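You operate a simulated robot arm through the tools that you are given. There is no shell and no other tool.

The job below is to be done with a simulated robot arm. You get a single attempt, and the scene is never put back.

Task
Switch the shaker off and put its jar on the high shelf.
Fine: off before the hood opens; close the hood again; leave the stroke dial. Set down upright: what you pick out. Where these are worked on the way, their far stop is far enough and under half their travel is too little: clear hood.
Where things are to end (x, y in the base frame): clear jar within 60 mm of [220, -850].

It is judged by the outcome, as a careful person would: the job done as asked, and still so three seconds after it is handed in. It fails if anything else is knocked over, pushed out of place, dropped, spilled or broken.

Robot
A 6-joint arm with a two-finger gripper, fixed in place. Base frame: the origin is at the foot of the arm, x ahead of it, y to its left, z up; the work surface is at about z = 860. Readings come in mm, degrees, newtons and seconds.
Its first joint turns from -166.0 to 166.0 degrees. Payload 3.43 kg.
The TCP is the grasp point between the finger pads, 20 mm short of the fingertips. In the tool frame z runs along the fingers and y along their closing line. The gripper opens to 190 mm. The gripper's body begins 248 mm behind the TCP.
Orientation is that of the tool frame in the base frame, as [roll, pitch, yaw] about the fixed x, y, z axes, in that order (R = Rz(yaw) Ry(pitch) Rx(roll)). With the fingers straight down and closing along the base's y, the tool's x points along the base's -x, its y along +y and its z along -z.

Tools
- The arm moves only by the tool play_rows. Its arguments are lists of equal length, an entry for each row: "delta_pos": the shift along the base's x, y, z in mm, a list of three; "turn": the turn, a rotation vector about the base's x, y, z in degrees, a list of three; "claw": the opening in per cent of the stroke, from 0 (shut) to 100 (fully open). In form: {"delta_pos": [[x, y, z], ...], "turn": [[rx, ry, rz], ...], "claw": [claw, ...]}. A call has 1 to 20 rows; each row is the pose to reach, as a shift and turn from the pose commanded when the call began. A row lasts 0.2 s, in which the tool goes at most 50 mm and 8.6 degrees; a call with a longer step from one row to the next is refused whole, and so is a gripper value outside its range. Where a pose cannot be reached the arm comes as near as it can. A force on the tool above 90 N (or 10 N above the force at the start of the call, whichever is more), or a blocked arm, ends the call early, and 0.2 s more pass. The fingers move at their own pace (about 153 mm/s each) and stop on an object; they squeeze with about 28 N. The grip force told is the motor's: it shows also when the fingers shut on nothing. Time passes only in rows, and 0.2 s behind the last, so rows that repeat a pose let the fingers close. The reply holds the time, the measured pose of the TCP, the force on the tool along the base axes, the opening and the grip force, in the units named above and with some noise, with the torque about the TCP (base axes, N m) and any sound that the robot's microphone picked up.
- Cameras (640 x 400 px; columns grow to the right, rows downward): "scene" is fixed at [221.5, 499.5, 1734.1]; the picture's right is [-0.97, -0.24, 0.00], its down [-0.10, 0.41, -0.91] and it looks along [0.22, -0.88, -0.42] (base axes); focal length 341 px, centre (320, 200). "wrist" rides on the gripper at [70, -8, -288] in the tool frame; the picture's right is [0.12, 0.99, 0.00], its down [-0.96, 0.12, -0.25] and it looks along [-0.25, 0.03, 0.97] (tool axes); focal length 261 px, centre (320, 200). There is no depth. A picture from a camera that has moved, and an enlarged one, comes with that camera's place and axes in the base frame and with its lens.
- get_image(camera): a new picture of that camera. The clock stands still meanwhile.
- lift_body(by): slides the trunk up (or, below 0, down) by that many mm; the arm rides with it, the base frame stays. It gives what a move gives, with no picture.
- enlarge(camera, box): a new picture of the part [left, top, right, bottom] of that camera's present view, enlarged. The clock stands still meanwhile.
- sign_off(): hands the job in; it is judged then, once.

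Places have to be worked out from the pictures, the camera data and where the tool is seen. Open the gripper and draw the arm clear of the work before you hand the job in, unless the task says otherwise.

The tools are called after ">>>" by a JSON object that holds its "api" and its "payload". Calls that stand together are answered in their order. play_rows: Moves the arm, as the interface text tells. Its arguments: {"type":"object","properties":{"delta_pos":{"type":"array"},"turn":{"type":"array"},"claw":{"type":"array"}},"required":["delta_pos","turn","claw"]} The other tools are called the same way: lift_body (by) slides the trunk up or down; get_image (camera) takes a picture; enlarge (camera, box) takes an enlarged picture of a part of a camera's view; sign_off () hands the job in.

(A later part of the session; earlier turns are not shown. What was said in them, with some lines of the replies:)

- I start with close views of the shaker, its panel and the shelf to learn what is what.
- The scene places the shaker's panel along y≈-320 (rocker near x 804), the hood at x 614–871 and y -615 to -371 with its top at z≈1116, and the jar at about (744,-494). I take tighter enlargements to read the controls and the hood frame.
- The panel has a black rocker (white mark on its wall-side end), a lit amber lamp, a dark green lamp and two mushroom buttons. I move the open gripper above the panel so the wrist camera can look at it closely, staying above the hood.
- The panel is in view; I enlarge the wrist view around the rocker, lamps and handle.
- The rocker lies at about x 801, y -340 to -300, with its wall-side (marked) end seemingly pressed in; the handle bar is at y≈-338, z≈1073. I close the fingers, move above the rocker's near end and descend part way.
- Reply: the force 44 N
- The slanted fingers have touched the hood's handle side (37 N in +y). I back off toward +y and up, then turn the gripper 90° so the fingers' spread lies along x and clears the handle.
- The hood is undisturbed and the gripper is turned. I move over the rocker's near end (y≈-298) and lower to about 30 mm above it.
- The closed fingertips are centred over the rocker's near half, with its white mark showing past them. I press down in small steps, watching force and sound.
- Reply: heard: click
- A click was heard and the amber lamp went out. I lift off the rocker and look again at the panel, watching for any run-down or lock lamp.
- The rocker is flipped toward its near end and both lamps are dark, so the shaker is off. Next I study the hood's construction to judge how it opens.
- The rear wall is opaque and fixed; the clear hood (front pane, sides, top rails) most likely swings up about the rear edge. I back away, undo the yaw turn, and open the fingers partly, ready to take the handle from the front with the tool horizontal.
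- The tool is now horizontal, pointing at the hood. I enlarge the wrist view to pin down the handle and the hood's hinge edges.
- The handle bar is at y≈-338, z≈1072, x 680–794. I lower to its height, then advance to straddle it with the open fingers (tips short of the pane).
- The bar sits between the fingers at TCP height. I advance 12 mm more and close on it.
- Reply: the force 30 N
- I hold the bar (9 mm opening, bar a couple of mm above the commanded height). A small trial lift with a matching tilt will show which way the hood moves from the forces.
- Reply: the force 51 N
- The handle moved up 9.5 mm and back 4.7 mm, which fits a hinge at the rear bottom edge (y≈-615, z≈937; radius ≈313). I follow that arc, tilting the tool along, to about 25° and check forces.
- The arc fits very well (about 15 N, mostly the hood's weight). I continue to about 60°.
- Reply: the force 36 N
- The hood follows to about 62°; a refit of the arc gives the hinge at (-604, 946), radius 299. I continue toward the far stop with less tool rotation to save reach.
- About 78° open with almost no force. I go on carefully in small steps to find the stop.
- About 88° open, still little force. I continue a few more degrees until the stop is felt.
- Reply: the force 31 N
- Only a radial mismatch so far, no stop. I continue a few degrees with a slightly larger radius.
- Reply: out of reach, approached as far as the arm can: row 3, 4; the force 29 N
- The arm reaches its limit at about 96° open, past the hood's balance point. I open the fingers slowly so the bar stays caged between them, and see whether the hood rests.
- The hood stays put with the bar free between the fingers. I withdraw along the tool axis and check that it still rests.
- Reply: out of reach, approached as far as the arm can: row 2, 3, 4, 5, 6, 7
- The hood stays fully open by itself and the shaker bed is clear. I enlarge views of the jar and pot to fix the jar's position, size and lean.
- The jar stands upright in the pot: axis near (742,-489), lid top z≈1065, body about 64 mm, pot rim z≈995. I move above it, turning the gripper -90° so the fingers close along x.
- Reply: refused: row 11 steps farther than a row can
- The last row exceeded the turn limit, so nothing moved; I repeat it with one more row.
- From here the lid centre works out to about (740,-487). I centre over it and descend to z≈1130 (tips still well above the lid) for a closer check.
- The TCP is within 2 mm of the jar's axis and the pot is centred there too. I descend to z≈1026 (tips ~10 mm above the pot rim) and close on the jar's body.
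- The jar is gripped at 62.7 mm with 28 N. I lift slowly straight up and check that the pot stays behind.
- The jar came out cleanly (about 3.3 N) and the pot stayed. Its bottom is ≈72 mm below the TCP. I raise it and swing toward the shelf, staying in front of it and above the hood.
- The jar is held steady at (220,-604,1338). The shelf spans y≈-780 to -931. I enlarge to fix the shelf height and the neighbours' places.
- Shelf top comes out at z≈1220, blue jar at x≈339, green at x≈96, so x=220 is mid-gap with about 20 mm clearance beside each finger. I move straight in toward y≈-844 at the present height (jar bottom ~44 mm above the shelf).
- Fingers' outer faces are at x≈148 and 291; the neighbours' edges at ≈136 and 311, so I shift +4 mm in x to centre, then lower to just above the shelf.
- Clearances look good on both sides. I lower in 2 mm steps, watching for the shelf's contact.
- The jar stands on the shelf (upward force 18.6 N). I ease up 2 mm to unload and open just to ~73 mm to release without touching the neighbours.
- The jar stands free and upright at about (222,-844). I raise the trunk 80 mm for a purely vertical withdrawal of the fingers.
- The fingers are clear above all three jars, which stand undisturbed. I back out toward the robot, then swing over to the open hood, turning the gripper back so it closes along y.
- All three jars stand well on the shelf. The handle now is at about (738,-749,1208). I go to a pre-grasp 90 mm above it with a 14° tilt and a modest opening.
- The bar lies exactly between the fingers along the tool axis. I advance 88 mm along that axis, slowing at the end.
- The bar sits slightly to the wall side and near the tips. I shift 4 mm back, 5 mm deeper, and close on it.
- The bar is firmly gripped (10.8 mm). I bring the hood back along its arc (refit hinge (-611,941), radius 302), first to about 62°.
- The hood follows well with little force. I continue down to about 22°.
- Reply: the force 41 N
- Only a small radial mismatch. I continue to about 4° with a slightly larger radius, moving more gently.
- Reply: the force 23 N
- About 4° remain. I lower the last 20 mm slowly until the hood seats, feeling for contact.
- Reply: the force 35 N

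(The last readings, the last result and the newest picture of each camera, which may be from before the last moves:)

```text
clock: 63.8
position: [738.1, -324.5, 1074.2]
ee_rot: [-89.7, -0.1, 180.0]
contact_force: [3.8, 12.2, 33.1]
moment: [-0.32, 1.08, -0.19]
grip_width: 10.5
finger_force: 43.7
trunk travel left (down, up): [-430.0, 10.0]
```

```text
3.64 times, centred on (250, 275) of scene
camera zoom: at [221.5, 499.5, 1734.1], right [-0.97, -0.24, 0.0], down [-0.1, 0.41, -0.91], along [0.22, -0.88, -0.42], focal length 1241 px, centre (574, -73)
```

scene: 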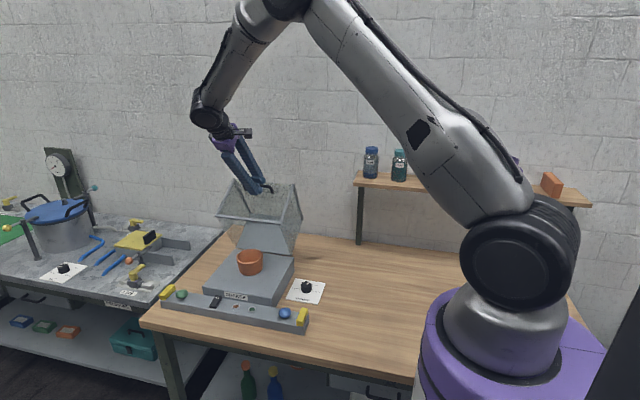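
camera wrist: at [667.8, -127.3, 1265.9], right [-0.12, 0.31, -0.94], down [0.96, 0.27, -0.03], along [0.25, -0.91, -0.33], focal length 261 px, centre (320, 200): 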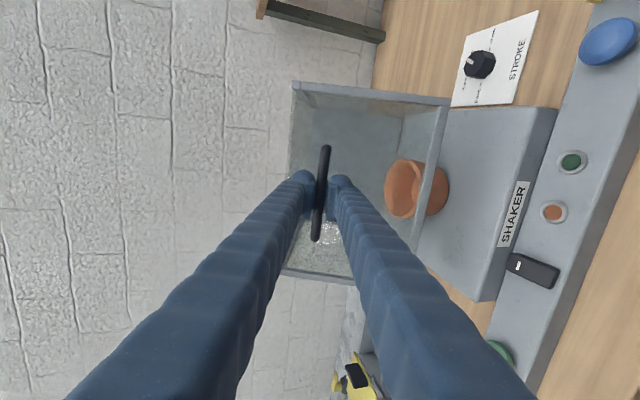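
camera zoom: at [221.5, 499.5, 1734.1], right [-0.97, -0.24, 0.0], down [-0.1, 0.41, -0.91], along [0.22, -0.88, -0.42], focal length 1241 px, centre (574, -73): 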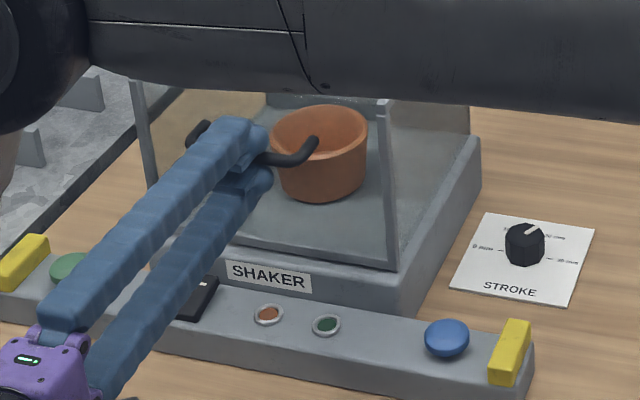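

The hood is seated: bar back at its original height (1074) with 33 N pushing back, and the lower rail is flush with the base. I release the bar and back straight away.

>>> {"api": "play_rows", "payload": {"delta_pos": [[0, 0, 2], [0, 0, 3], [0, 0, 3], [0, 0, 3], [0, 40, 3], [0, 85, 3], [0, 130, 3], [0, 160, 3]], "turn": [[0, 0, 0], [0, 0, 0], [0, 0, 0], [0, 0, 0], [0, 0, 0], [0, 0, 0], [0, 0, 0], [0, 0, 0]], "claw": [8, 20, 35, 35, 35, 35, 35, 35]}}

>>> {"api": "get_image", "payload": {"camera": "wrist"}}

```text
clock: 65.6
position: [737.3, -165.2, 1074.9]
ee_rot: [-90.0, 0.1, -180.0]
contact_force: [0.2, 0.2, 0.5]
moment: [-0.02, 0.03, -0.01]
grip_width: 66.3
finger_force: 0.1
trunk travel left (down, up): [-430.0, 10.0]
```

```text
taken
camera wrist: at [668.1, 121.9, 1080.8], right [-0.12, 0.0, -0.99], down [0.96, 0.25, -0.12], along [0.24, -0.97, -0.03], focal length 261 px, centre (320, 200)
```

wrist: 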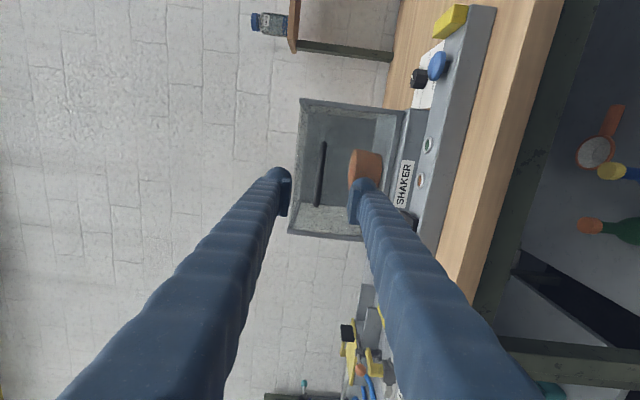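

The gripper is free of the hood. I raise the arm and turn the tool down again, clear of everything, for a final check.

>>> {"api": "play_rows", "payload": {"delta_pos": [[0, 0, 45], [0, 0, 90], [0, 0, 135], [0, 0, 180], [0, 0, 225], [0, 0, 270], [0, 0, 300], [-20, 0, 300], [-50, 0, 300], [-90, 0, 300], [-130, 0, 300], [-170, 0, 300], [-210, 0, 300], [-240, 0, 300], [-260, 0, 300], [-270, 0, 300], [-280, 0, 300], [-280, 0, 300]], "turn": [[0, 0, 0], [0, 0, 0], [0, 0, 0], [0, 0, 0], [0, 0, 0], [0, 0, 0], [8, 0, 0], [16, 0, 0], [24, 0, 0], [32, 0, 0], [40, 0, 0], [48, 0, 0], [56, 0, 0], [64, 0, 0], [72, 0, 0], [80, 0, 0], [86, 0, 0], [90, 0, 0]], "claw": [40, 45, 50, 55, 60, 60, 60, 60, 60, 60, 60, 60, 60, 60, 60, 60, 60, 60]}}

>>> {"api": "get_image", "payload": {"camera": "scene"}}

>>> {"api": "enlarge", "payload": {"camera": "scene", "box": [150, 200, 340, 335]}}

>>> {"api": "enlarge", "payload": {"camera": "scene", "box": [340, 130, 600, 220]}}

```text
clock: 69.4
position: [457.8, -167.0, 1374.3]
ee_rot: [179.9, 0.0, -180.0]
contact_force: [1.2, 0.1, 0.0]
moment: [0.02, 0.06, -0.03]
grip_width: 113.9
finger_force: 0.1
trunk travel left (down, up): [-430.0, 10.0]
```

```text
taken
```

scene: 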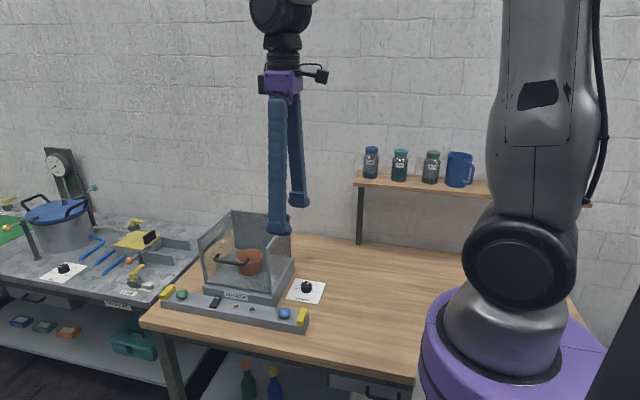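

```text
2.96 times, centred on (245, 268) of scene
camera zoom: at [221.5, 499.5, 1734.1], right [-0.97, -0.24, 0.0], down [-0.1, 0.41, -0.91], along [0.22, -0.88, -0.42], focal length 1011 px, centre (542, 0)
```

zoom: 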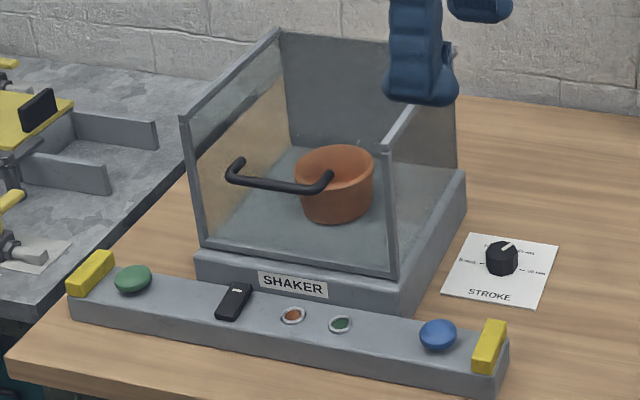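

```text
2.46 times, centred on (470, 175) of scene
camera zoom: at [221.5, 499.5, 1734.1], right [-0.97, -0.24, 0.0], down [-0.1, 0.41, -0.91], along [0.22, -0.88, -0.42], focal length 840 px, centre (-49, 262)
```

zoom: 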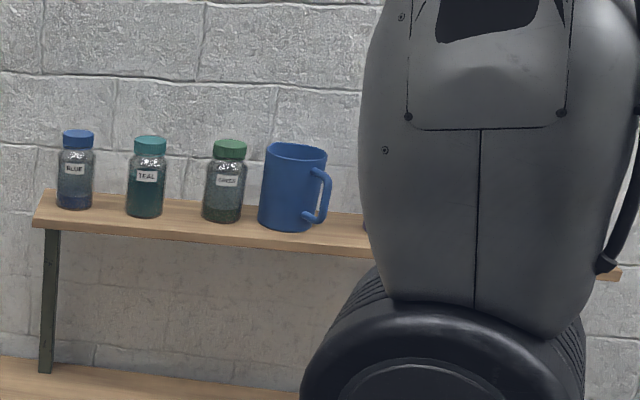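

Everything looks as wanted; I take one last closer look at the pot and hood seam before handing in.

>>> {"api": "enlarge", "payload": {"camera": "scene", "box": [195, 230, 300, 305]}}

>>> {"api": "get_image", "payload": {"camera": "wrist"}}

```text
5.33 times, centred on (248, 268) of scene
camera zoom: at [221.5, 499.5, 1734.1], right [-0.97, -0.24, 0.0], down [-0.1, 0.41, -0.91], along [0.22, -0.88, -0.42], focal length 1820 px, centre (707, -160)
```

zoom: 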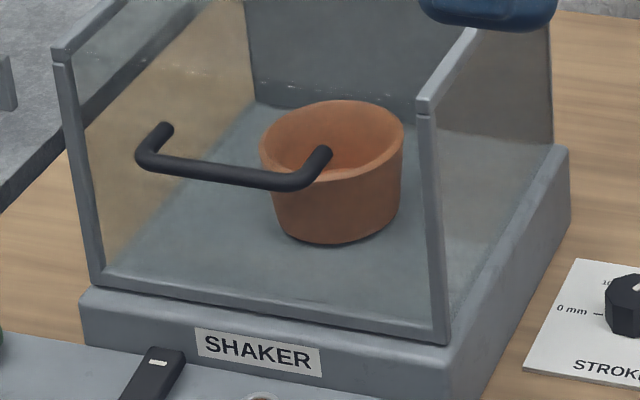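

```text
taken
camera wrist: at [388.5, -175.9, 1660.0], right [-0.12, 0.99, 0.0], down [0.96, 0.12, 0.25], along [0.25, 0.03, -0.97], focal length 261 px, centre (320, 200)
```

wrist: 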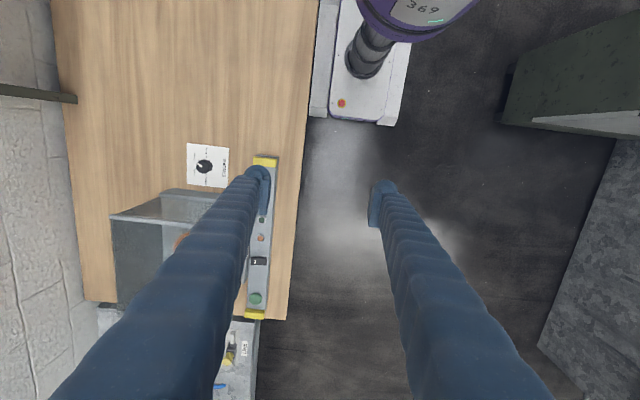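

The shaker is off (rocker flipped, lamp dark) and the hood is closed and seated. The pot and stroke dial are unchanged. The teal jar stands upright on the shelf at about (222,-844), and the arm is clear with the gripper open, so I hand the job in.

>>> {"api": "sign_off", "payload": {}}

```text
The job is handed in.
```

The shaker is off, and its jar (labelled TEAL) stands upright on the high shelf at about (222, -844), within the 60 mm allowed. I have handed the job in.

- **Shaker:** I pressed the rocker before touching the hood. It clicked and the amber lamp went out.
- **Hood:** I opened it to about 92°, past its balance point, where it stayed open on its own. It is closed again, with the handle back at its original height.
- **Everything else:** The stroke dial, the pot and the neighbouring jars look undisturbed in the last pictures. The arm is clear, with the gripper open.

On the first approach to the rocker the fingers bumped the closed hood's handle with about 37 N. I backed off, and the next pictures showed the hood had not moved.
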